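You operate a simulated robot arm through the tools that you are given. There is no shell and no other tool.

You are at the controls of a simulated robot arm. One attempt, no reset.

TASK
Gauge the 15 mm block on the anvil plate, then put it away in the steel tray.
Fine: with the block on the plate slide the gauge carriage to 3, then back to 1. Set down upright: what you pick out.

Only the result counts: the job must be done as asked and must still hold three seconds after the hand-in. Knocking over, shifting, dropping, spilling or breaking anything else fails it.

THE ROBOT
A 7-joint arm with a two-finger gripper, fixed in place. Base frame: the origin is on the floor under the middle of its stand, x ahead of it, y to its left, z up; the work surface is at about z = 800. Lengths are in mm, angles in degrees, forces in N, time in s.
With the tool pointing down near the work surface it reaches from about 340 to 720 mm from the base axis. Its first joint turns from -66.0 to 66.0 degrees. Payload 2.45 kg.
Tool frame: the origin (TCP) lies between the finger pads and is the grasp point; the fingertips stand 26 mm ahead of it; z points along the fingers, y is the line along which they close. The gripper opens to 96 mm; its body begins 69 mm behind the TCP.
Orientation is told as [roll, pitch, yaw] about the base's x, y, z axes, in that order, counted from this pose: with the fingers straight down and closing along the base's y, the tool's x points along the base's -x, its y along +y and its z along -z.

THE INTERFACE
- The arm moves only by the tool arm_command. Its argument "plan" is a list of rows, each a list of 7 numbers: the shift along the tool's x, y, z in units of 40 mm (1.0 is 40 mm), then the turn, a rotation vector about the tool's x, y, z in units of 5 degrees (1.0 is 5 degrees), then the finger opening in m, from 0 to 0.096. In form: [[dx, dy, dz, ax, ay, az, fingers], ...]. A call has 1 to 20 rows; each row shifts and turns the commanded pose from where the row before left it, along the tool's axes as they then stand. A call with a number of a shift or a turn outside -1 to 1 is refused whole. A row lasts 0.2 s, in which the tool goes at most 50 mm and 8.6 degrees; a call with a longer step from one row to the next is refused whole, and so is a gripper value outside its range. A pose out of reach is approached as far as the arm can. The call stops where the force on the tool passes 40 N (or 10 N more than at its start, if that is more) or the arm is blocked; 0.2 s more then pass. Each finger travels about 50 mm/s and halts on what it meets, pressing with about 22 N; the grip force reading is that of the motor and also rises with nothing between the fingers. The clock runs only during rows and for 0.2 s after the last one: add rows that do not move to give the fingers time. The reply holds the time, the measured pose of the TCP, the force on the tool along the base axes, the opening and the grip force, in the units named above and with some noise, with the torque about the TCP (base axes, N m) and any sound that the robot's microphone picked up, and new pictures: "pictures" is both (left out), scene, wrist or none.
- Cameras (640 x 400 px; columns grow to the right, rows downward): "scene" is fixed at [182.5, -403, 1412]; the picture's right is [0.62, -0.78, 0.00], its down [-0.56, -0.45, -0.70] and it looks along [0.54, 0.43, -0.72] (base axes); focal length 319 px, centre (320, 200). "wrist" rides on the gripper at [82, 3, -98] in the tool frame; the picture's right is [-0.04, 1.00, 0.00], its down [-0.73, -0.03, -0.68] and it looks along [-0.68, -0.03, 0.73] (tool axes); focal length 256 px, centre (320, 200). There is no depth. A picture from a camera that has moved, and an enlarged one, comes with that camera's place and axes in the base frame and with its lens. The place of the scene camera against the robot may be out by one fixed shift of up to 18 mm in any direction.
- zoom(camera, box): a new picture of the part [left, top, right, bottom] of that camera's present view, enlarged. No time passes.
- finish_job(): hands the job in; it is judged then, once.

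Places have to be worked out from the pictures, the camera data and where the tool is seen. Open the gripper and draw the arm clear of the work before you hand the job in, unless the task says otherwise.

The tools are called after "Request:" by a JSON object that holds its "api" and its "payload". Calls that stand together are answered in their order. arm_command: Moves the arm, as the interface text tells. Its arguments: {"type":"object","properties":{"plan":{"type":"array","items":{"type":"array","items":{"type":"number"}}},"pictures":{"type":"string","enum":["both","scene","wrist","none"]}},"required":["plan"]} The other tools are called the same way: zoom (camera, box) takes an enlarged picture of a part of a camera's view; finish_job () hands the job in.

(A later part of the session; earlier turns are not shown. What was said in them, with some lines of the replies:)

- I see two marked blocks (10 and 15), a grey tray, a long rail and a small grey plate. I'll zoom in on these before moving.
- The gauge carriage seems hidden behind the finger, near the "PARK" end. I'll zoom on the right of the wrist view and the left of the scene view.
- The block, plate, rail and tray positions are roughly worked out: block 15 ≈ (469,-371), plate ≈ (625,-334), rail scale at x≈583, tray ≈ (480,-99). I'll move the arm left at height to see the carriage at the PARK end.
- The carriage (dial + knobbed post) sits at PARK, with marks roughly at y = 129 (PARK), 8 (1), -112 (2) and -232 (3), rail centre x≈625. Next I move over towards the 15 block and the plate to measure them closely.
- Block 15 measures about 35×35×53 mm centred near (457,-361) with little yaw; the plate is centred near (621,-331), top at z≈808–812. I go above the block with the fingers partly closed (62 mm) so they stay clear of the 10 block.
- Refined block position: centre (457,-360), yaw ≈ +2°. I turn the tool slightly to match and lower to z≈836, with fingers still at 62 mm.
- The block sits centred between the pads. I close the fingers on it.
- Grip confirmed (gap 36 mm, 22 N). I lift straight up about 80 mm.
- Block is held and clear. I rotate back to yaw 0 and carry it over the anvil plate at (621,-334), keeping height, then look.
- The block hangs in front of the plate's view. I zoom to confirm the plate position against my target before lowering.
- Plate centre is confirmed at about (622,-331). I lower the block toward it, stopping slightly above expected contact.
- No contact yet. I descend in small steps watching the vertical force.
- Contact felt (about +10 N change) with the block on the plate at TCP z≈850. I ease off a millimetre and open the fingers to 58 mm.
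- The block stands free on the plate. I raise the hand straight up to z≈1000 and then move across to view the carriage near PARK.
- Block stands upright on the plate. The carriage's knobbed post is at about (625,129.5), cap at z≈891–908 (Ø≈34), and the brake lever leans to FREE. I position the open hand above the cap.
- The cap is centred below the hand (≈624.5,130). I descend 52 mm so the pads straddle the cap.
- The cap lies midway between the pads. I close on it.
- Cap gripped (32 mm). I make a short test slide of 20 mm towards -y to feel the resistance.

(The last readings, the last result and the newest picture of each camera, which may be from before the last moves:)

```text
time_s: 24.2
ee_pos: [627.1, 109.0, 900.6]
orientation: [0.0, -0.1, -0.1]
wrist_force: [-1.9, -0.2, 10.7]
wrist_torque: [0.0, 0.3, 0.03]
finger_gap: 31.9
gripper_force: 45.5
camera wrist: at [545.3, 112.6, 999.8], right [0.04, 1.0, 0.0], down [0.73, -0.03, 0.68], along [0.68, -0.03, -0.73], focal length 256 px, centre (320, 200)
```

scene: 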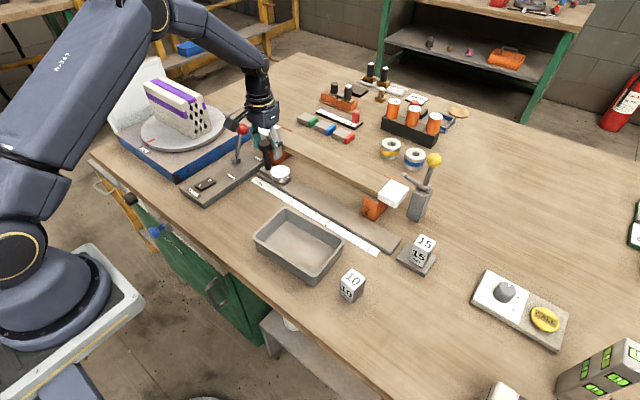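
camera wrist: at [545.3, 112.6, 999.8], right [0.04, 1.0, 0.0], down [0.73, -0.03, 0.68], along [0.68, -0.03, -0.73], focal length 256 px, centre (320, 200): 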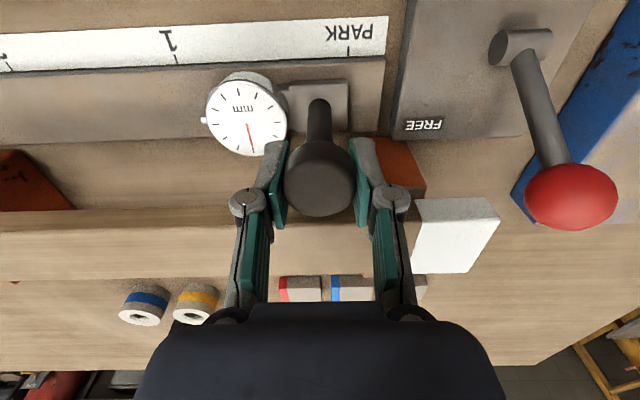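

The carriage slides freely with the hand (dial moved along). I continue towards 3 in a longer run.

Request:
{"api": "arm_command", "payload": {"plan": [[0, -0.4, 0, 0, 0, 0, 0.02], [0, -0.6, 0, 0, 0, 0, 0.02], [0, -0.6, 0, 0, 0, 0, 0.02], [0, -0.6, 0, 0, 0, 0, 0.02], [0, -0.6, 0, 0, 0, 0, 0.02], [0, -0.4, 0, 0, 0, 0, 0.02], [0, 0, 0, 0, 0, 0, 0.02]]}}

```text
time_s: 25.8
ee_pos: [626.9, -20.2, 901.2]
orientation: [0.1, -0.1, 0.1]
wrist_force: [0.1, 0.3, 30.0]
wrist_torque: [0.06, 0.17, -0.04]
finger_gap: 32.1
gripper_force: 44.4
camera wrist: at [545.1, -16.9, 999.5], right [0.04, 1.0, 0.0], down [0.73, -0.03, 0.68], along [0.68, -0.03, -0.73], focal length 256 px, centre (320, 200)
```

scene: 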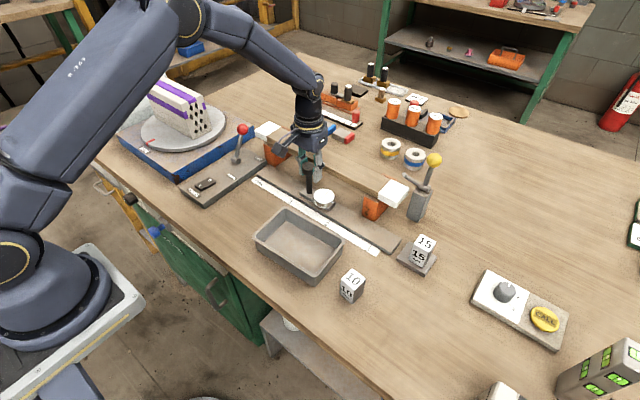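
wrist: 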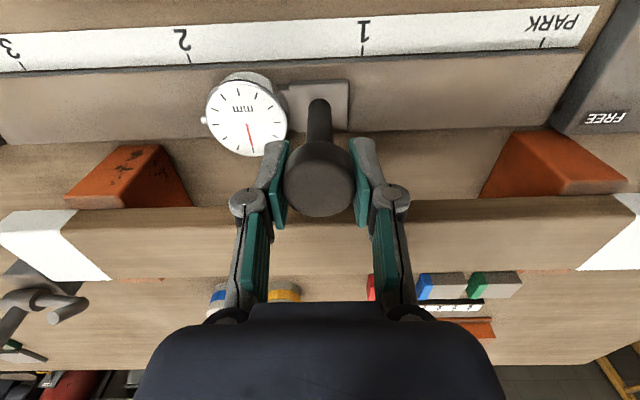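

The vertical force has built to 30 N (pressing down on the cap), so I ease the command upward slightly before continuing.

Request:
{"api": "arm_command", "payload": {"plan": [[0, 0, -0.03, 0, 0, 0, 0.02], [0, 0, 0, 0, 0, 0, 0.02]], "pictures": "none"}}

```text
time_s: 26.4
ee_pos: [625.9, -19.9, 901.6]
orientation: [0.0, -0.1, 0.0]
wrist_force: [5.8, -0.7, 15.4]
wrist_torque: [-0.03, -0.41, -0.01]
finger_gap: 32.1
gripper_force: 45.3
```

Request:
{"api": "arm_command", "payload": {"plan": [[0, -0.1, -0.03, 0, 0, 0, 0.02], [0, -0.4, 0, 0, 0, 0, 0.02], [0, -0.5, -0.01, 0, 0, 0, 0.02], [0, -0.5, 0, 0, 0, 0, 0.02], [0, -0.4, 0, 0, 0, 0, 0.02], [0, -0.2, 0, 0, 0, 0, 0.02], [0, 0, 0, 0, 0, 0, 0.02]], "pictures": "wrist"}}

```text
time_s: 28.0
ee_pos: [625.8, -102.9, 900.3]
orientation: [0.0, 0.3, 0.0]
wrist_force: [12.6, 0.5, -35.6]
wrist_torque: [0.05, -0.74, 0.03]
finger_gap: 32.1
gripper_force: 44.9
camera wrist: at [545.5, -99.0, 1000.0], right [0.04, 1.0, 0.0], down [0.74, -0.03, 0.68], along [0.68, -0.03, -0.74], focal length 256 px, centre (320, 200)
```

wrist: 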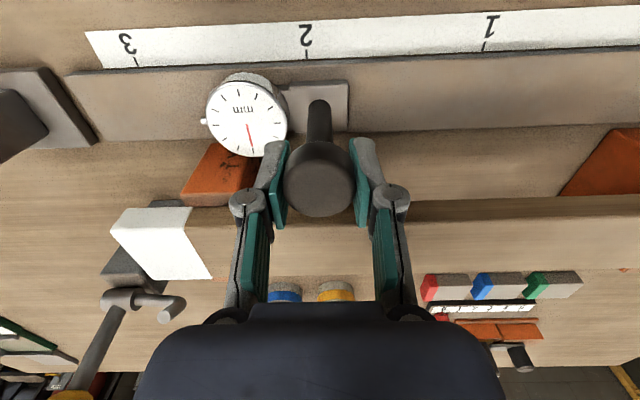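

Now it pulls upward 35 N, so I lower the command about 2.8 mm to relax before continuing.

Request:
{"api": "arm_command", "payload": {"plan": [[0, 0, 0.04, 0, 0, 0, 0.02], [0, 0, 0.02, 0, 0, 0, 0.02], [0, 0, 0, 0, 0, 0, 0.02]], "pictures": "none"}}

```text
time_s: 28.8
ee_pos: [626.6, -103.7, 900.7]
orientation: [0.0, 0.1, 0.0]
wrist_force: [0.4, -1.0, -9.6]
wrist_torque: [0.06, 0.91, -0.03]
finger_gap: 32.1
gripper_force: 45.1
```

Request:
{"api": "arm_command", "payload": {"plan": [[0, -0.2, 0.01, 0, 0, 0, 0.02], [0, -0.4, 0, 0, 0, 0, 0.02], [0, -0.4, 0, 0, 0, 0, 0.02], [0, -0.3, 0, 0, 0, 0, 0.02], [0, -0.2, 0, 0, 0, 0, 0.02], [0, 0, 0, 0, 0, 0, 0.02]], "pictures": "none"}}

```text
time_s: 30.2
ee_pos: [626.2, -162.4, 900.3]
orientation: [-0.1, 0.0, 0.0]
wrist_force: [2.0, 0.8, -11.4]
wrist_torque: [0.07, -0.23, 0.06]
finger_gap: 31.9
gripper_force: 45.0
```

Forces are small now. I continue another 58 mm, to about y=-220, then check against the "3" tick and the block.

Request:
{"api": "arm_command", "payload": {"plan": [[0, -0.2, 0.01, 0, 0, 0, 0.02], [0, -0.4, 0, 0, 0, 0, 0.02], [0, -0.4, 0, 0, 0, 0, 0.02], [0, -0.3, 0, 0, 0, 0, 0.02], [0, -0.15, 0, 0, 0, 0, 0.02], [0, 0, 0, 0, 0, 0, 0.02]]}}

```text
time_s: 31.6
ee_pos: [625.0, -220.1, 900.6]
orientation: [0.0, 0.0, 0.0]
wrist_force: [-6.1, -1.0, 3.6]
wrist_torque: [0.13, 0.16, 0.04]
finger_gap: 32.3
gripper_force: 45.6
camera wrist: at [545.2, -217.4, 999.8], right [0.04, 1.0, 0.0], down [0.73, -0.03, 0.68], along [0.68, -0.03, -0.73], focal length 256 px, centre (320, 200)
```

scene: 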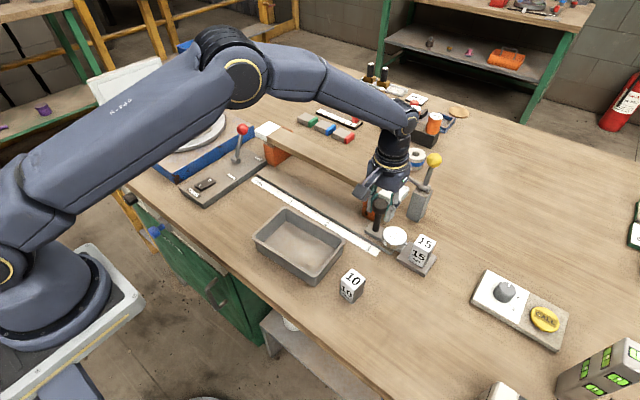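
wrist: 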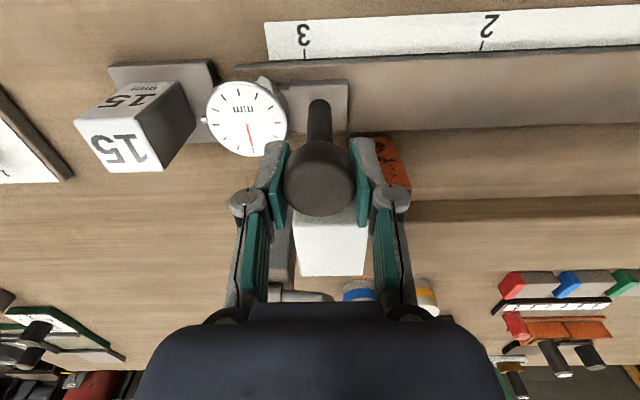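

Request:
{"api": "zoom", "payload": {"camera": "wrist", "box": [250, 10, 370, 110]}}

Request:
{"api": "zoom", "payload": {"camera": "scene", "box": [350, 200, 450, 290]}}

Request:
{"api": "zoom", "payload": {"camera": "wrist", "box": [70, 50, 290, 200]}}

```text
4.00 times, centred on (310, 60) of wrist
camera zoom: at [545.2, -217.4, 999.8], right [0.04, 1.0, 0.0], down [0.73, -0.03, 0.68], along [0.68, -0.03, -0.73], focal length 1024 px, centre (360, 760)
```

zoom: 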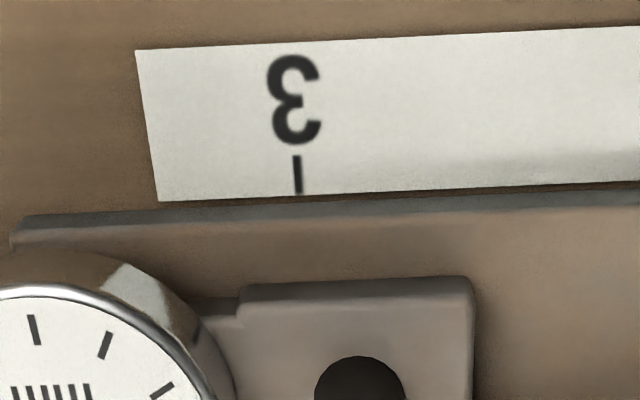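

```text
4.44 times, centred on (400, 245) of scene
camera zoom: at [182.3, -403.0, 1412.0], right [0.62, -0.78, 0.0], down [-0.56, -0.45, -0.7], along [0.54, 0.43, -0.72], focal length 1417 px, centre (-36, 0)
```

zoom: 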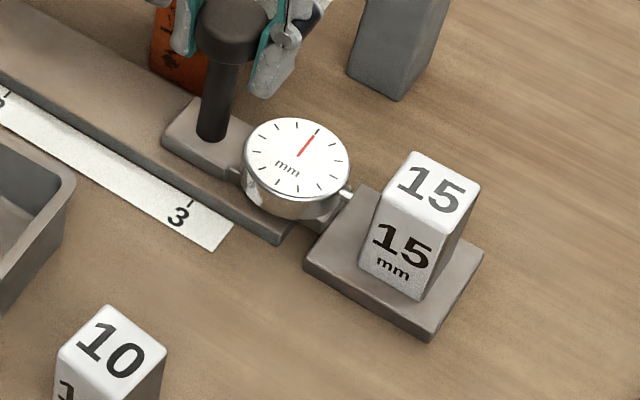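

```text
2.67 times, centred on (180, 125) of wrist
camera zoom: at [545.2, -217.4, 999.8], right [0.04, 1.0, 0.0], down [0.73, -0.03, 0.68], along [0.68, -0.03, -0.73], focal length 683 px, centre (693, 400)
```

zoom: 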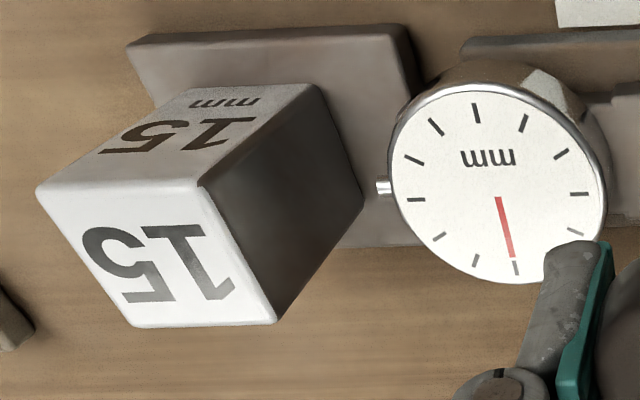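

Tick 3 lies at y≈-230.7, the post (index) at -220.6, and the dial tip would end about 8 mm short of the block. I slide the last 10 mm to 3 and pause.

Request:
{"api": "arm_command", "payload": {"plan": [[0, -0.1, 0, 0, 0, 0, 0.02], [0, -0.1, 0, 0, 0, 0, 0.02], [0, -0.05, 0, 0, 0, 0, 0.02], [0, 0, 0, 0, 0, 0, 0.02], [0, 0, 0, 0, 0, 0, 0.02], [0, 0, 0, 0, 0, 0, 0.02]]}}

```text
time_s: 33.0
ee_pos: [627.1, -229.9, 901.8]
orientation: [0.0, -0.1, 0.0]
wrist_force: [-12.0, 3.0, 26.2]
wrist_torque: [0.06, 0.37, 0.07]
finger_gap: 32.2
gripper_force: 45.3
camera wrist: at [545.0, -226.5, 999.5], right [0.04, 1.0, 0.0], down [0.73, -0.03, 0.68], along [0.68, -0.03, -0.73], focal length 256 px, centre (320, 200)
```

scene: 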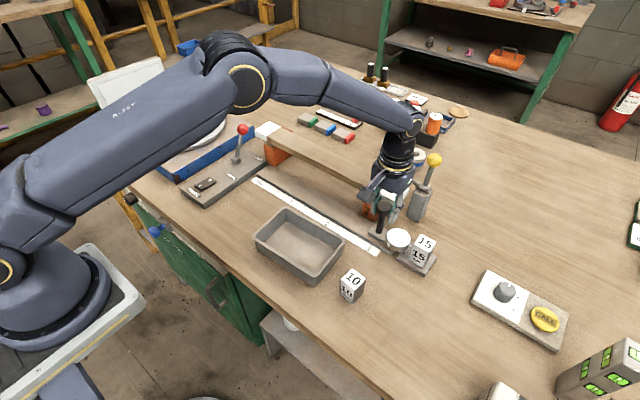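
wrist: 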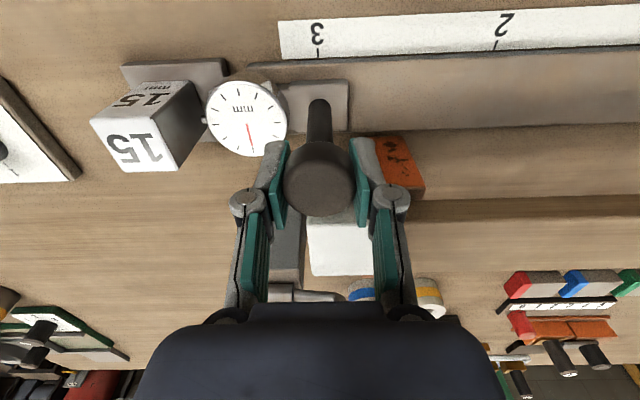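

Request:
{"api": "zoom", "payload": {"camera": "wrist", "box": [260, 10, 380, 110]}}

Request:
{"api": "zoom", "payload": {"camera": "scene", "box": [350, 200, 450, 290]}}

Request:
{"api": "zoom", "payload": {"camera": "wrist", "box": [90, 50, 310, 200]}}

```text
4.00 times, centred on (320, 60) of wrist
camera zoom: at [545.0, -226.5, 999.5], right [0.04, 1.0, 0.0], down [0.73, -0.03, 0.68], along [0.68, -0.03, -0.73], focal length 1024 px, centre (320, 760)
```

zoom: 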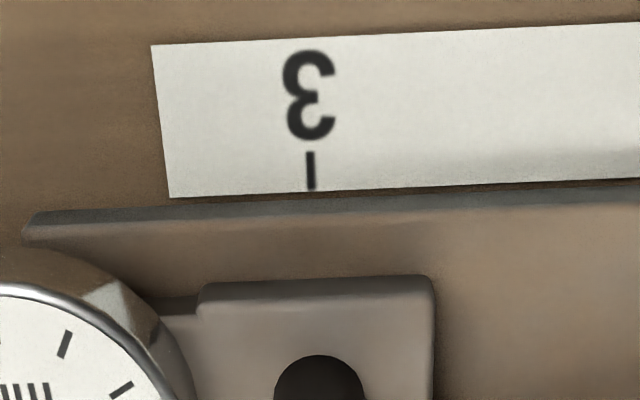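

```text
4.44 times, centred on (400, 245) of scene
camera zoom: at [181.7, -402.7, 1412.2], right [0.62, -0.78, 0.0], down [-0.56, -0.45, -0.7], along [0.55, 0.43, -0.72], focal length 1417 px, centre (-36, 0)
```

zoom: 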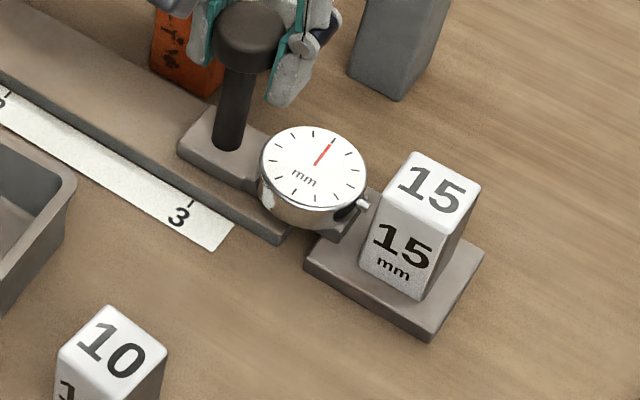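

```text
2.67 times, centred on (200, 125) of wrist
camera zoom: at [545.0, -226.5, 999.5], right [0.04, 1.0, 0.0], down [0.73, -0.03, 0.68], along [0.68, -0.03, -0.73], focal length 683 px, centre (640, 400)
```

zoom: 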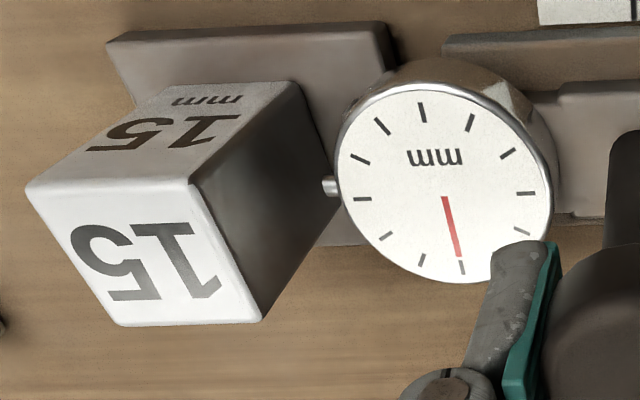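

The index post sits at the 3 tick (tick -230.5, post ≈-230.2). I nudge 1 mm more, hold, ease the vertical load, and then begin sliding back.

Request:
{"api": "arm_command", "payload": {"plan": [[0, -0.02, -0.03, 0, 0, 0, 0.02], [0, 0, -0.02, 0, 0, 0, 0.02], [0, 0, 0, 0, 0, 0, 0.02], [0, 0, 0, 0, 0, 0, 0.02]], "pictures": "none"}}

```text
time_s: 34.0
ee_pos: [625.4, -230.5, 900.3]
orientation: [0.1, 0.0, 0.1]
wrist_force: [0.3, 4.9, -2.3]
wrist_torque: [-0.03, -0.64, -0.04]
finger_gap: 32.1
gripper_force: 45.2
```

Carriage is at 3 and forces are small. Now I slide it back toward 1, first 60 mm.

Request:
{"api": "arm_command", "payload": {"plan": [[0, 0.2, 0, 0, 0, 0, 0.02], [0, 0.4, 0, 0, 0, 0, 0.02], [0, 0.4, 0, 0, 0, 0, 0.02], [0, 0.3, 0, 0, 0, 0, 0.02], [0, 0.2, 0, 0, 0, 0, 0.02], [0, 0, 0, 0, 0, 0, 0.02]], "pictures": "wrist"}}

```text
time_s: 35.4
ee_pos: [626.6, -170.7, 900.8]
orientation: [0.0, 0.1, 0.1]
wrist_force: [-3.8, 0.4, -12.6]
wrist_torque: [-0.1, 0.12, 0.0]
finger_gap: 32.0
gripper_force: 45.5
camera wrist: at [545.5, -167.7, 999.9], right [0.04, 1.0, 0.0], down [0.74, -0.03, 0.68], along [0.68, -0.03, -0.74], focal length 256 px, centre (320, 200)
```

wrist: 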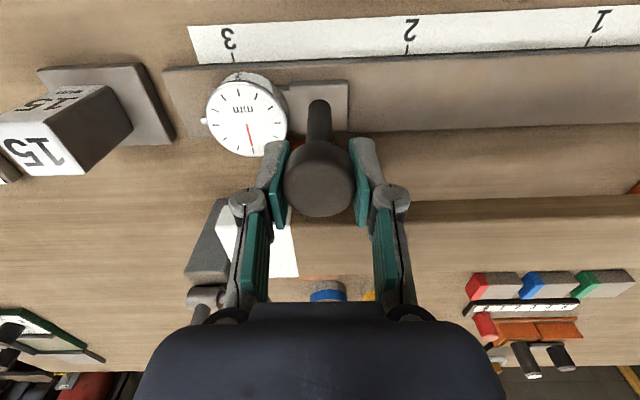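

The carriage follows and the block is undisturbed. I slide on another 68 mm.

Request:
{"api": "arm_command", "payload": {"plan": [[0, 0.2, 0.02, 0, 0, 0, 0.02], [0, 0.4, 0, 0, 0, 0, 0.02], [0, 0.5, 0, 0, 0, 0, 0.02], [0, 0.4, 0, 0, 0, 0, 0.02], [0, 0.2, 0, 0, 0, 0, 0.02], [0, 0, 0, 0, 0, 0, 0.02]], "pictures": "none"}}

```text
time_s: 36.8
ee_pos: [626.5, -102.7, 901.7]
orientation: [0.0, -0.1, 0.0]
wrist_force: [-5.0, -0.8, -2.5]
wrist_torque: [-0.07, 0.28, 0.1]
finger_gap: 32.3
gripper_force: 45.2
```

Request:
{"api": "arm_command", "payload": {"plan": [[0, 0.2, 0, 0, 0, 0, 0.02], [0, 0.4, 0, 0, 0, 0, 0.02], [0, 0.5, 0, 0, 0, 0, 0.02], [0, 0.5, 0, 0, 0, 0, 0.02], [0, 0.4, 0, 0, 0, 0, 0.02], [0, 0.3, 0, 0, 0, 0, 0.02], [0, 0.2, 0, 0, 0, 0, 0.02], [0, 0, 0, 0, 0, 0, 0.02]], "pictures": "wrist"}}

```text
time_s: 38.6
ee_pos: [626.1, -3.0, 900.1]
orientation: [0.0, 0.0, 0.0]
wrist_force: [-17.6, 0.4, 13.5]
wrist_torque: [-0.04, -0.02, 0.02]
finger_gap: 32.4
gripper_force: 44.9
camera wrist: at [545.5, 0.9, 999.7], right [0.04, 1.0, 0.0], down [0.73, -0.03, 0.68], along [0.68, -0.03, -0.73], focal length 256 px, centre (320, 200)
```

wrist: 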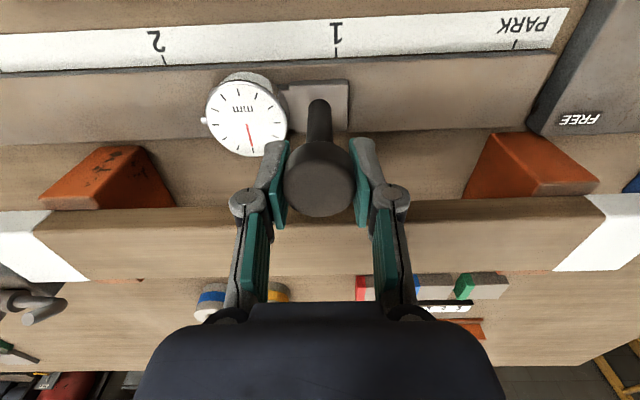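

Tick 1 is ~18.5 px (12.8 mm) ahead, matching my reckoning. I slide the remaining 12.8 mm.

Request:
{"api": "arm_command", "payload": {"plan": [[0, 0.12, -0.01, 0, 0, 0, 0.02], [0, 0.12, 0, 0, 0, 0, 0.02], [0, 0.081, 0, 0, 0, 0, 0.02], [0, 0, 0, 0, 0, 0, 0.02], [0, 0, 0, 0, 0, 0, 0.02]], "pictures": "wrist"}}

Request:
{"api": "zoom", "payload": {"camera": "wrist", "box": [260, 10, 380, 110]}}

```text
time_s: 39.8
ee_pos: [626.8, 9.4, 900.8]
orientation: [0.1, 0.0, 0.0]
wrist_force: [-13.4, 0.3, 8.0]
wrist_torque: [-0.02, 0.17, 0.0]
finger_gap: 32.0
gripper_force: 44.9
camera wrist: at [545.4, 13.3, 999.6], right [0.04, 1.0, 0.0], down [0.73, -0.03, 0.68], along [0.68, -0.03, -0.73], focal length 256 px, centre (320, 200)
```

wrist: 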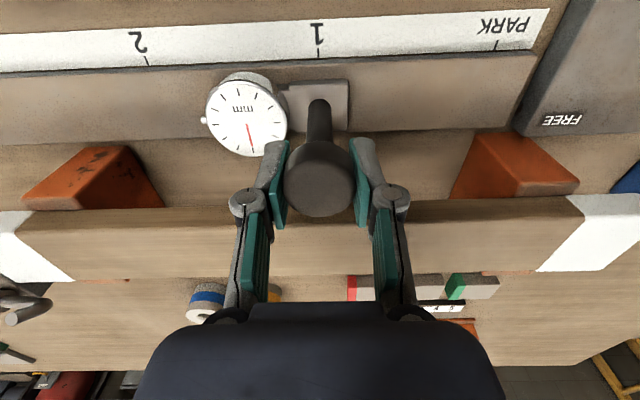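

```text
4.00 times, centred on (320, 60) of wrist
camera zoom: at [545.4, 13.3, 999.6], right [0.04, 1.0, 0.0], down [0.73, -0.03, 0.68], along [0.68, -0.03, -0.73], focal length 1024 px, centre (320, 760)
```

zoom: 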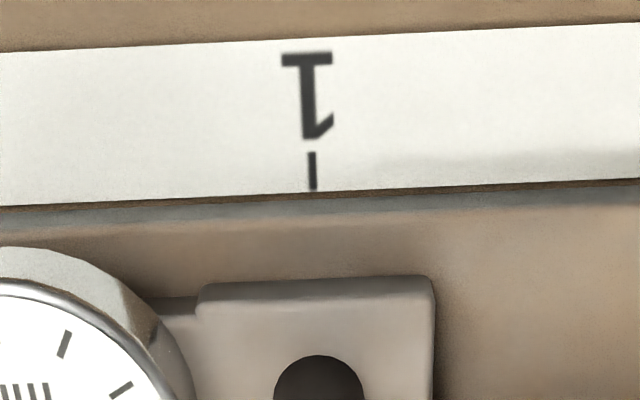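

The post is on tick 1 within about half a millimetre. I open the fingers gently to release the cap.

Request:
{"api": "arm_command", "payload": {"plan": [[0, 0, 0, 0, 0, 0, 0.033], [0, 0, 0, 0, 0, 0, 0.036], [0, 0, 0, 0, 0, 0, 0.05], [0, 0, 0, 0, 0, 0, 0.065], [0, 0, 0, 0, 0, 0, 0.065], [0, 0, 0, 0, 0, 0, 0.065]], "pictures": "wrist"}}

Request:
{"api": "zoom", "payload": {"camera": "wrist", "box": [260, 10, 380, 110]}}

```text
time_s: 41.2
ee_pos: [626.1, 11.2, 900.3]
orientation: [0.0, -0.1, 0.0]
wrist_force: [0.0, 0.5, 0.1]
wrist_torque: [-0.02, -0.03, 0.0]
finger_gap: 65.1
gripper_force: 0.0
camera wrist: at [545.9, 13.3, 999.4], right [0.04, 1.0, 0.0], down [0.73, -0.03, 0.68], along [0.68, -0.03, -0.73], focal length 256 px, centre (320, 200)
```

wrist: 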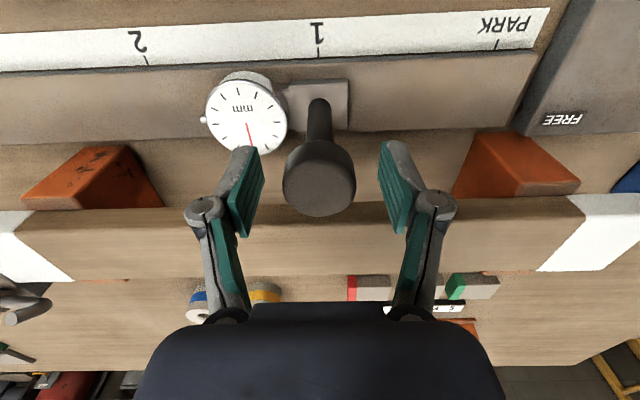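

```text
4.00 times, centred on (320, 60) of wrist
camera zoom: at [545.9, 13.3, 999.4], right [0.04, 1.0, 0.0], down [0.73, -0.03, 0.68], along [0.68, -0.03, -0.73], focal length 1024 px, centre (320, 760)
```

zoom: 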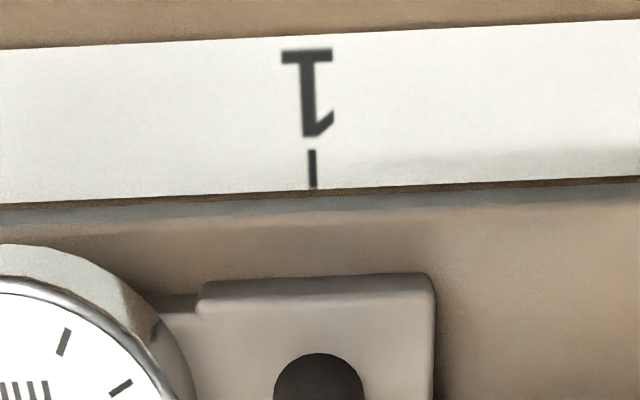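

Carriage stays at 1, released. I raise the hand clear, then arc back over the block on the plate at z≈1000.

Request:
{"api": "arm_command", "payload": {"plan": [[0, 0, -0.4, 0, 0, 0, 0.065], [0, 0, -0.7, 0, 0, 0, 0.065], [0, 0, -0.7, 0, 0, 0, 0.065], [0, 0, -0.7, 0, 0, 0, 0.065], [0.4, -0.861, 0, 0, 0, 0, 0.06], [0.4, -0.861, 0, 0, 0, 0, 0.06], [0.4, -0.861, 0, 0, 0, 0, 0.06], [0.3, -0.861, 0, 0, 0, 0, 0.06], [0, -0.861, 0, 0, 0, 0, 0.06], [0, -0.861, 0, 0, 0, 0, 0.06], [-0.4, -0.861, 0, 0, 0, 0, 0.06], [-0.4, -0.861, 0, 0, 0, 0, 0.06], [-0.4, -0.861, 0, 0, 0, 0, 0.06], [-0.2, -0.861, 0, 0, 0, 0, 0.06], [0, 0, 0, 0, 0, 0, 0.06]]}}

```text
time_s: 44.4
ee_pos: [622.1, -333.3, 1001.2]
orientation: [0.1, 0.1, 0.0]
wrist_force: [-0.1, -0.1, 1.2]
wrist_torque: [0.01, 0.0, 0.03]
finger_gap: 59.8
gripper_force: 0.0
camera wrist: at [541.4, -330.1, 1100.0], right [0.04, 1.0, 0.0], down [0.73, -0.03, 0.68], along [0.68, -0.03, -0.74], focal length 256 px, centre (320, 200)
```

scene: 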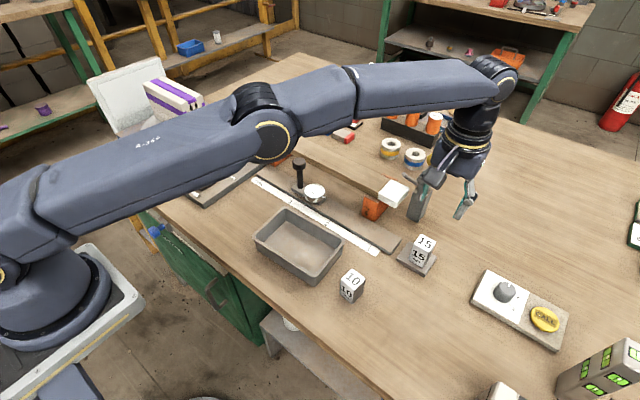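
wrist: 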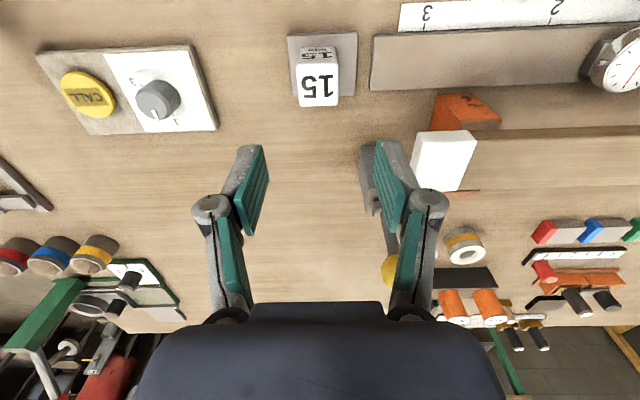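

The block stands on the plate beneath the hand. I descend most of the way and check alignment.

Request:
{"api": "arm_command", "payload": {"plan": [[0, 0, 0.7, 0, 0, 0, 0.06], [0, 0, 0.8, 0, 0, 0, 0.06], [0, 0, 0.7, 0, 0, 0, 0.06], [0, 0, 0.3, 0, 0, 0, 0.06], [0, 0, 0, 0, 0, 0, 0.06]]}}

```text
time_s: 45.6
ee_pos: [621.4, -334.5, 901.7]
orientation: [0.0, -0.1, -0.1]
wrist_force: [0.2, -0.2, -0.3]
wrist_torque: [0.01, -0.01, 0.0]
finger_gap: 60.0
gripper_force: 0.1
camera wrist: at [541.8, -330.7, 1000.4], right [0.04, 1.0, 0.0], down [0.73, -0.03, 0.68], along [0.68, -0.03, -0.73], focal length 256 px, centre (320, 200)
```

scene: 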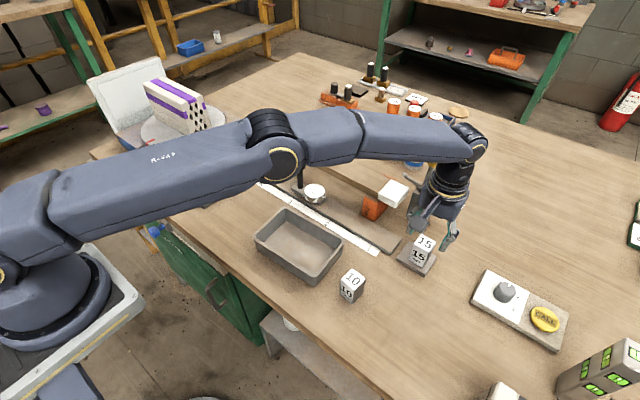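
wrist: 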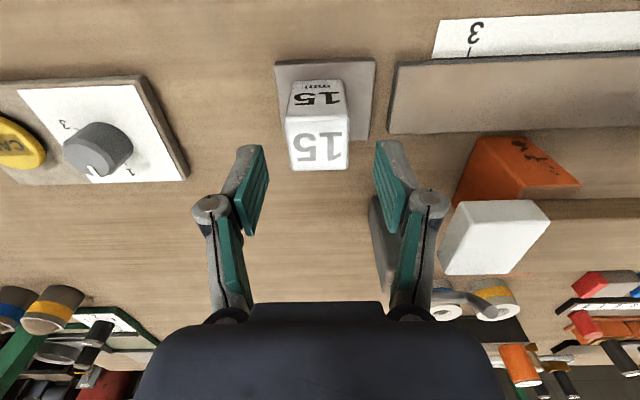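

Well aligned. I lower 51 mm to grasp height and close on the block.

Request:
{"api": "arm_command", "payload": {"plan": [[0, 0, 0.4, 0, 0, 0, 0.06], [0, 0, 0.4, 0, 0, 0, 0.06], [0, 0, 0.3, 0, 0, 0, 0.06], [0, 0, 0.17, 0, 0, 0, 0.06], [0, 0, 0, 0, 0, 0, 0.06], [0, 0, 0, 0, 0, 0, 0.045], [0, 0, 0, 0, 0, 0, 0.02], [0, 0, 0, 0, 0, 0, 0.02], [0, 0, 0, 0, 0, 0, 0.02], [0, 0, 0, 0, 0, 0, 0.02]], "pictures": "wrist"}}

```text
time_s: 47.8
ee_pos: [621.7, -334.4, 848.7]
orientation: [0.0, 0.0, -0.1]
wrist_force: [0.2, -1.0, -0.3]
wrist_torque: [-0.06, -0.01, 0.01]
finger_gap: 35.6
gripper_force: 21.4
camera wrist: at [541.4, -331.0, 948.2], right [0.04, 1.0, 0.0], down [0.73, -0.03, 0.68], along [0.68, -0.03, -0.73], focal length 256 px, centre (320, 200)
```

wrist: 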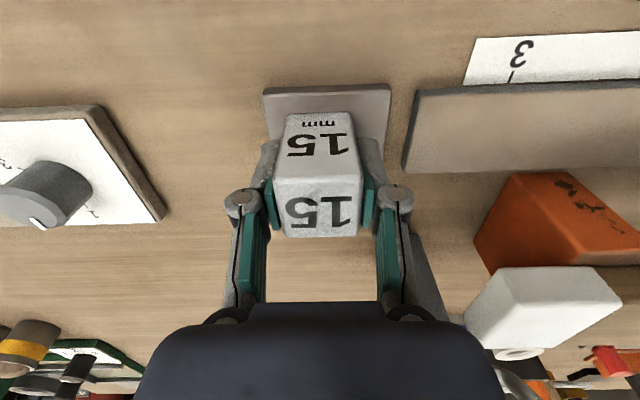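

Block regripped (35.6 mm, 21 N). I lift it 110 mm and carry it toward the tray area, staying high.

Request:
{"api": "arm_command", "payload": {"plan": [[0, 0, -0.25, 0, 0, 0, 0.02], [0, 0, -0.5, 0, 0, 0, 0.02], [0, 0, -0.7, 0, 0, 0, 0.02], [0, 0, -0.7, 0, 0, 0, 0.02], [0, 0, -0.6, 0, 0, 0, 0.02], [0.35, 0.4, 0, 0, 0, 0, 0.02], [0.567, 0.703, 0, 0, 0, 0, 0.02], [0.567, 0.703, 0, 0, 0, 0, 0.02], [0.567, 0.703, 0, 0, 0, 0, 0.02], [0.567, 0.703, 0, 0, 0, 0, 0.02], [0.567, 0.703, 0, 0, 0, 0, 0.02], [0.567, 0.703, 0, 0, 0, 0, 0.02], [0.567, 0.703, 0, 0, 0, 0, 0.02], [0.22, 0.3, 0, 0, 0, 0, 0.02], [0, 0, 0, 0, 0, 0, 0.02]]}}

```text
time_s: 51.0
ee_pos: [442.7, -111.3, 962.2]
orientation: [0.1, 0.1, 0.0]
wrist_force: [-0.1, -0.4, -2.3]
wrist_torque: [0.02, 0.01, 0.0]
finger_gap: 35.6
gripper_force: 22.3
camera wrist: at [360.9, -106.9, 1060.5], right [0.04, 1.0, 0.0], down [0.73, -0.03, 0.68], along [0.68, -0.03, -0.73], focal length 256 px, centre (320, 200)
```

scene: 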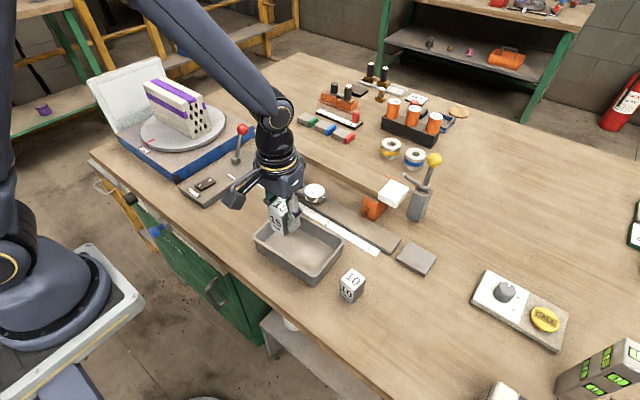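
wrist: 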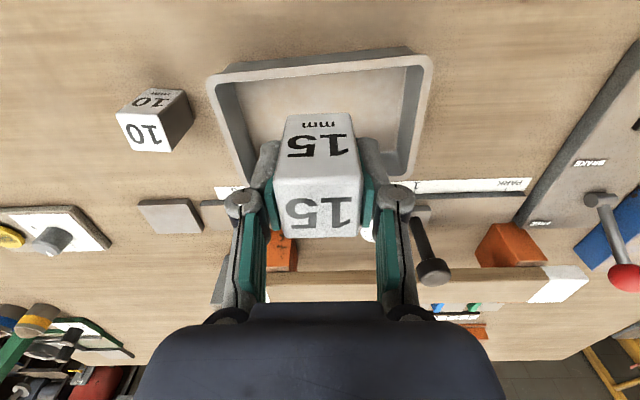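

Request:
{"api": "zoom", "payload": {"camera": "wrist", "box": [190, 30, 450, 200]}}

Request:
{"api": "zoom", "payload": {"camera": "scene", "box": [230, 160, 410, 310]}}

```text
2.35 times, centred on (320, 115) of wrist
camera zoom: at [360.9, -106.9, 1060.5], right [0.04, 1.0, 0.0], down [0.73, -0.03, 0.68], along [0.68, -0.03, -0.73], focal length 602 px, centre (320, 400)
```

zoom: 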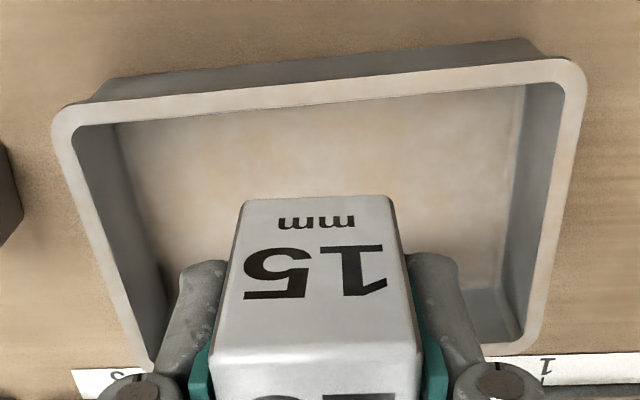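

```text
2.67 times, centred on (320, 235) of scene
camera zoom: at [182.5, -403.0, 1412.0], right [0.62, -0.78, 0.0], down [-0.56, -0.45, -0.69], along [0.54, 0.43, -0.72], focal length 850 px, centre (320, 107)
```

zoom: 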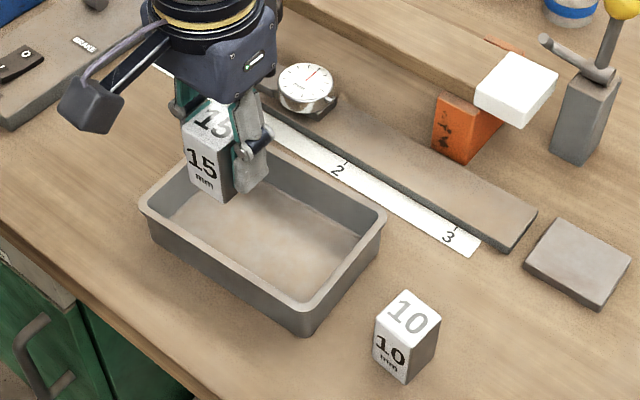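

Tray rim spans roughly x 422–535, y -200 to -20, centre ≈ (480,-111). I move over its centre and lower to just above the rim for a check.

Request:
{"api": "arm_command", "payload": {"plan": [[-0.4, -0.01, 0, 0, 0, 0, 0.02], [-0.4, -0.01, 0, 0, 0, 0, 0.02], [-0.2, 0, 0.2, 0, 0, 0, 0.02], [0, 0, 0.6, 0, 0, 0, 0.02], [0, 0, 0.6, 0, 0, 0, 0.02], [0, 0, 0.3, 0, 0, 0, 0.02], [0, 0, 0, 0, 0, 0, 0.02]]}}

```text
time_s: 52.6
ee_pos: [482.2, -111.9, 891.6]
orientation: [0.0, -0.1, 0.1]
wrist_force: [0.7, 0.6, -3.5]
wrist_torque: [-0.04, -0.01, -0.02]
finger_gap: 35.6
gripper_force: 21.8
camera wrist: at [400.9, -107.8, 990.1], right [0.04, 1.0, 0.0], down [0.73, -0.03, 0.68], along [0.68, -0.03, -0.73], focal length 256 px, centre (320, 200)
```

scene: 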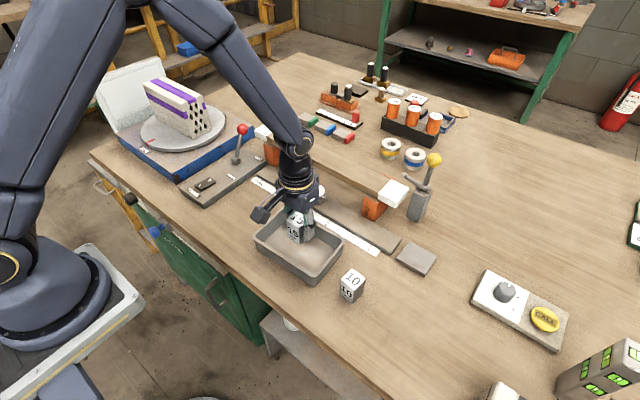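
wrist: 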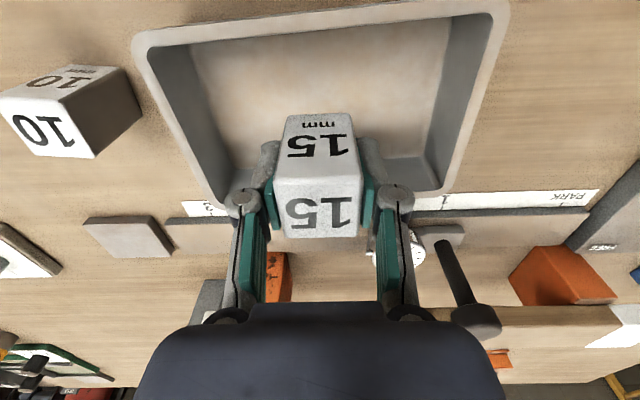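

Centred over the tray interior (inner x≈427–527, y≈-194…-29). I lower toward the tray floor, stopping just above.

Request:
{"api": "arm_command", "payload": {"plan": [[0, 0, 0.4, 0, 0, 0, 0.02], [0, 0, 0.35, 0, 0, 0, 0.02], [0, 0, 0.2, 0, 0, 0, 0.02], [0, 0, 0.15, 0, 0, 0, 0.02], [0, 0, 0, 0, 0, 0, 0.02]]}}

```text
time_s: 53.8
ee_pos: [480.4, -110.8, 848.4]
orientation: [0.1, -0.1, 0.0]
wrist_force: [0.9, -0.3, -2.2]
wrist_torque: [0.04, -0.03, -0.02]
finger_gap: 35.6
gripper_force: 22.3
camera wrist: at [399.8, -107.1, 947.1], right [0.04, 1.0, 0.0], down [0.73, -0.03, 0.68], along [0.68, -0.03, -0.73], focal length 256 px, centre (320, 200)
```

scene: 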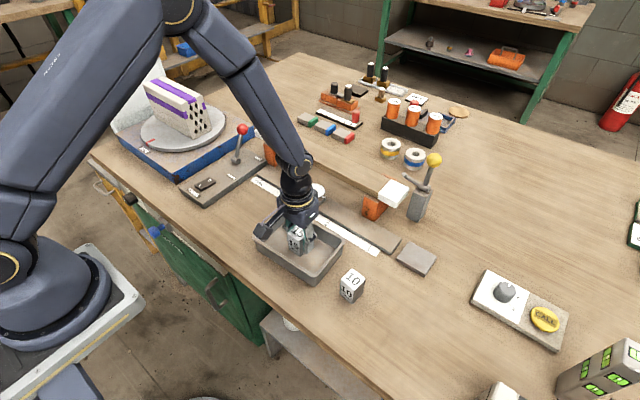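
wrist: 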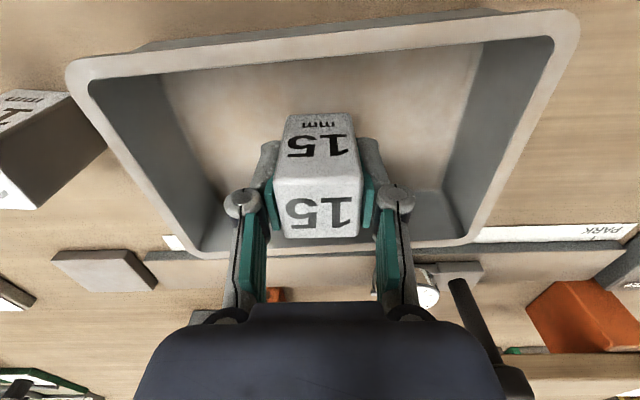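

Request:
{"api": "arm_command", "payload": {"plan": [[0, 0, 0.05, 0, 0, 0, 0.02], [0, 0, 0.04, 0, 0, 0, 0.02], [0, 0, 0, 0, 0, 0, 0.02]], "pictures": "none"}}

```text
time_s: 54.6
ee_pos: [480.2, -109.7, 844.3]
orientation: [0.0, -0.1, 0.1]
wrist_force: [0.0, -0.4, -2.9]
wrist_torque: [0.02, 0.0, 0.0]
finger_gap: 35.6
gripper_force: 22.2
```

No contact yet at z≈844.5; two more small steps.

Request:
{"api": "arm_command", "payload": {"plan": [[0, 0, 0.04, 0, 0, 0, 0.02], [0, 0, 0, 0, 0, 0, 0.02]], "pictures": "none"}}

Request:
{"api": "arm_command", "payload": {"plan": [[0, 0, 0.03, 0, 0, 0, 0.02], [0, 0, 0, 0, 0, 0, 0.02]], "pictures": "none"}}

```text
time_s: 55.2
ee_pos: [481.1, -110.9, 843.1]
orientation: [0.0, 0.0, 0.0]
wrist_force: [0.3, 0.2, -3.5]
wrist_torque: [0.03, -0.01, 0.01]
finger_gap: 35.5
gripper_force: 21.8
```

```text
time_s: 55.8
ee_pos: [481.5, -110.1, 841.7]
orientation: [-0.1, -0.1, 0.0]
wrist_force: [-0.7, -0.4, -2.9]
wrist_torque: [0.0, 0.0, -0.01]
finger_gap: 35.8
gripper_force: 21.8
```

Still free hanging (-3 N). Continue down in ~1 mm steps.

Request:
{"api": "arm_command", "payload": {"plan": [[0, 0, 0.03, 0, 0, 0, 0.02], [0, 0, 0, 0, 0, 0, 0.02]], "pictures": "none"}}

```text
time_s: 56.4
ee_pos: [481.5, -110.7, 841.3]
orientation: [0.0, 0.0, 0.0]
wrist_force: [-2.7, 0.3, 10.9]
wrist_torque: [-0.06, 0.16, -0.02]
finger_gap: 35.5
gripper_force: 22.2
```

Contact with the tray floor (+11 N). I ease off slightly and open the fingers.

Request:
{"api": "arm_command", "payload": {"plan": [[0, 0, -0.01, 0, 0, 0, 0.02], [0, 0, 0, 0, 0, 0, 0.036], [0, 0, 0, 0, 0, 0, 0.042], [0, 0, 0, 0, 0, 0, 0.058], [0, 0, 0, 0, 0, 0, 0.058], [0, 0, 0, 0, 0, 0, 0.058]]}}

```text
time_s: 57.8
ee_pos: [480.8, -110.9, 840.7]
orientation: [0.1, 0.0, 0.0]
wrist_force: [0.6, 0.4, -0.4]
wrist_torque: [0.0, 0.01, 0.0]
finger_gap: 58.0
gripper_force: 0.0
camera wrist: at [399.8, -106.9, 940.3], right [0.04, 1.0, 0.0], down [0.73, -0.03, 0.68], along [0.68, -0.03, -0.73], focal length 256 px, centre (320, 200)
```

scene: 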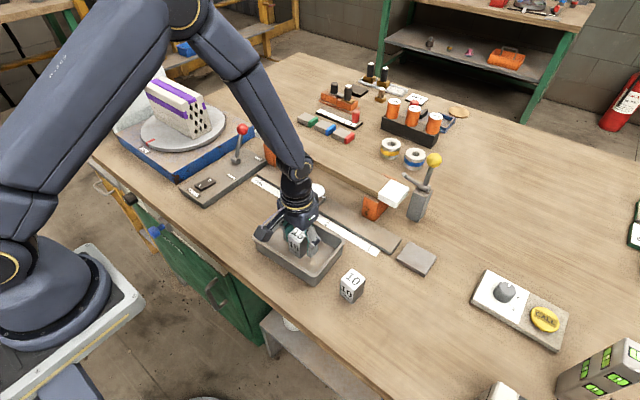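
wrist: 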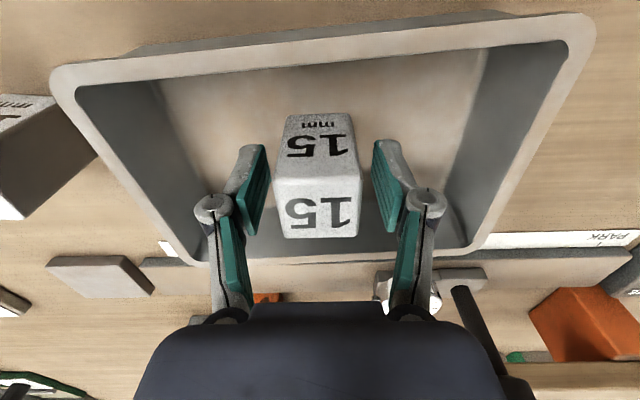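

The block stands upright on the tray floor, released. I raise the hand straight up and back off for a full check.

Request:
{"api": "arm_command", "payload": {"plan": [[0, 0, -0.3, 0, 0, 0, 0.058], [0, 0, -0.6, 0, 0, 0, 0.058], [0, 0, -0.8, 0, 0, 0, 0.06], [0, 0, -0.9, 0, 0, 0, 0.06], [0, 0, -0.9, 0, 0, 0, 0.06], [0, 0, -0.9, 0, 0, 0, 0.06], [0, 0, -0.9, 0, 0, 0, 0.06], [0.6, 0, -0.6, 0, 0, 0, 0.06], [0.7, 0, 0, 0, 0, 0, 0.06], [0.7, 0, 0, 0, 0, 0, 0.06], [0.7, 0, 0, 0, 0, 0, 0.06], [0, 0, 0, 0, 0, 0, 0.06]]}}

```text
time_s: 60.4
ee_pos: [371.8, -111.9, 1078.9]
orientation: [0.0, 0.0, 0.0]
wrist_force: [-0.8, 0.2, -0.4]
wrist_torque: [-0.03, 0.0, 0.02]
finger_gap: 60.3
gripper_force: 0.0
camera wrist: at [291.0, -107.9, 1177.5], right [0.04, 1.0, 0.0], down [0.73, -0.03, 0.68], along [0.68, -0.03, -0.73], focal length 256 px, centre (320, 200)
```

scene: 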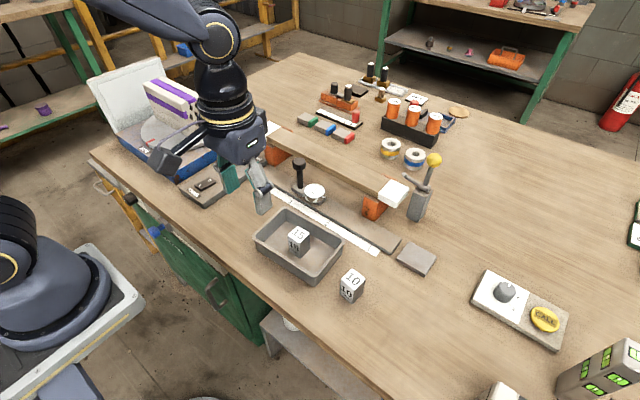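
wrist: 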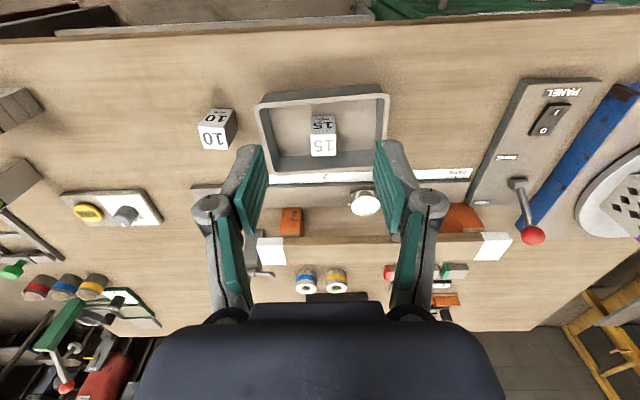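

Request:
{"api": "zoom", "payload": {"camera": "scene", "box": [230, 140, 450, 310]}}

Request:
{"api": "zoom", "payload": {"camera": "wrist", "box": [240, 80, 480, 240]}}

```text
2.35 times, centred on (340, 225) of scene
camera zoom: at [182.5, -403.0, 1412.0], right [0.62, -0.78, 0.0], down [-0.56, -0.45, -0.7], along [0.54, 0.43, -0.72], focal length 750 px, centre (273, 141)
```

zoom: 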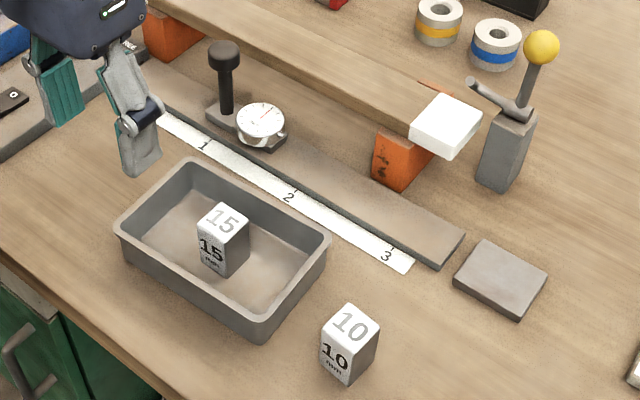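

```text
2.50 times, centred on (360, 160) of wrist
camera zoom: at [291.0, -107.9, 1177.5], right [0.04, 1.0, 0.0], down [0.73, -0.03, 0.68], along [0.68, -0.03, -0.73], focal length 640 px, centre (220, 300)
```

zoom: 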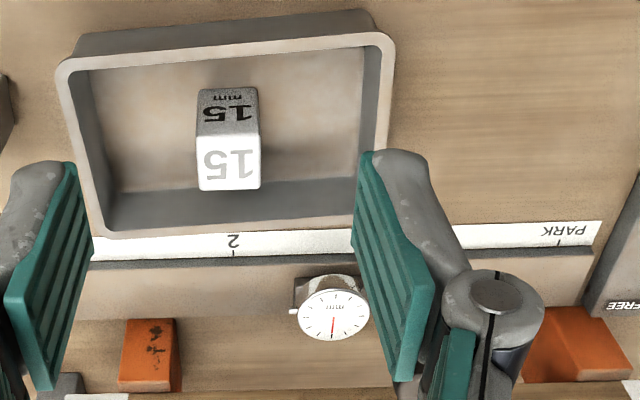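

The block stands upright in the tray, the carriage is at 1, and nothing else has moved. I open the gripper fully and hold a moment with the arm clear before handing in.

Request:
{"api": "arm_command", "payload": {"plan": [[0, 0, -0.5, 0, 0, 0, 0.075], [0, 0, 0, 0, 0, 0, 0.095], [0, 0, 0, 0, 0, 0, 0.095], [0, 0, 0, 0, 0, 0, 0.095]]}}

```text
time_s: 61.4
ee_pos: [372.8, -112.0, 1097.2]
orientation: [0.0, -0.1, 0.0]
wrist_force: [-0.2, 0.1, -0.2]
wrist_torque: [-0.02, 0.01, 0.01]
finger_gap: 95.0
gripper_force: 0.1
camera wrist: at [291.3, -108.1, 1197.7], right [0.04, 1.0, 0.0], down [0.73, -0.03, 0.68], along [0.68, -0.03, -0.73], focal length 256 px, centre (320, 200)
```

scene: 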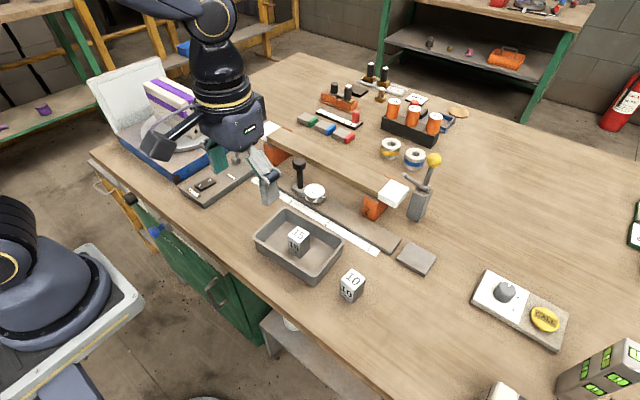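
wrist: 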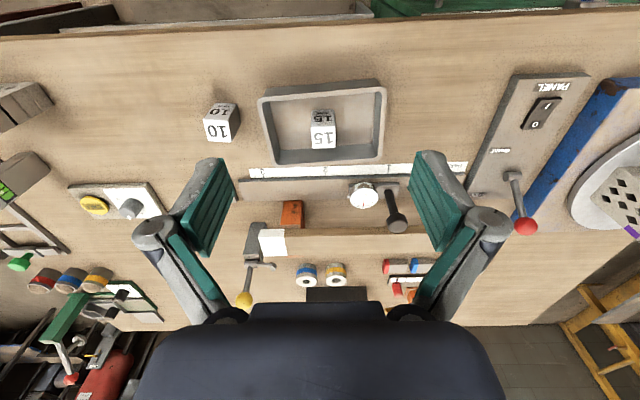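

The pictures show the carriage at mark 1 and the 15 block upright in the tray. Nothing else has been disturbed and the arm is clear, so I hand the job in.

Request:
{"api": "finish_job", "payload": {}}

```text
The job is handed in.
```

The job is handed in. The 15 mm block was gauged on the anvil plate and now stands upright in the steel tray.

- **Gauging:** With the block on the plate, I slid the carriage to 3 and then back to 1. Each time it stopped within about half a millimetre of the mark. The dial's tip stopped about 7–8 mm short of the block and never touched it, because I took reaching the 3 mark as the requirement.
- **Putting away:** I set the block down near the middle of the tray floor and released it. The last pictures show it upright.
- **Everything else:** Nothing else looks moved or knocked in the final pictures. The gripper is open, and the arm is raised clear of the work.
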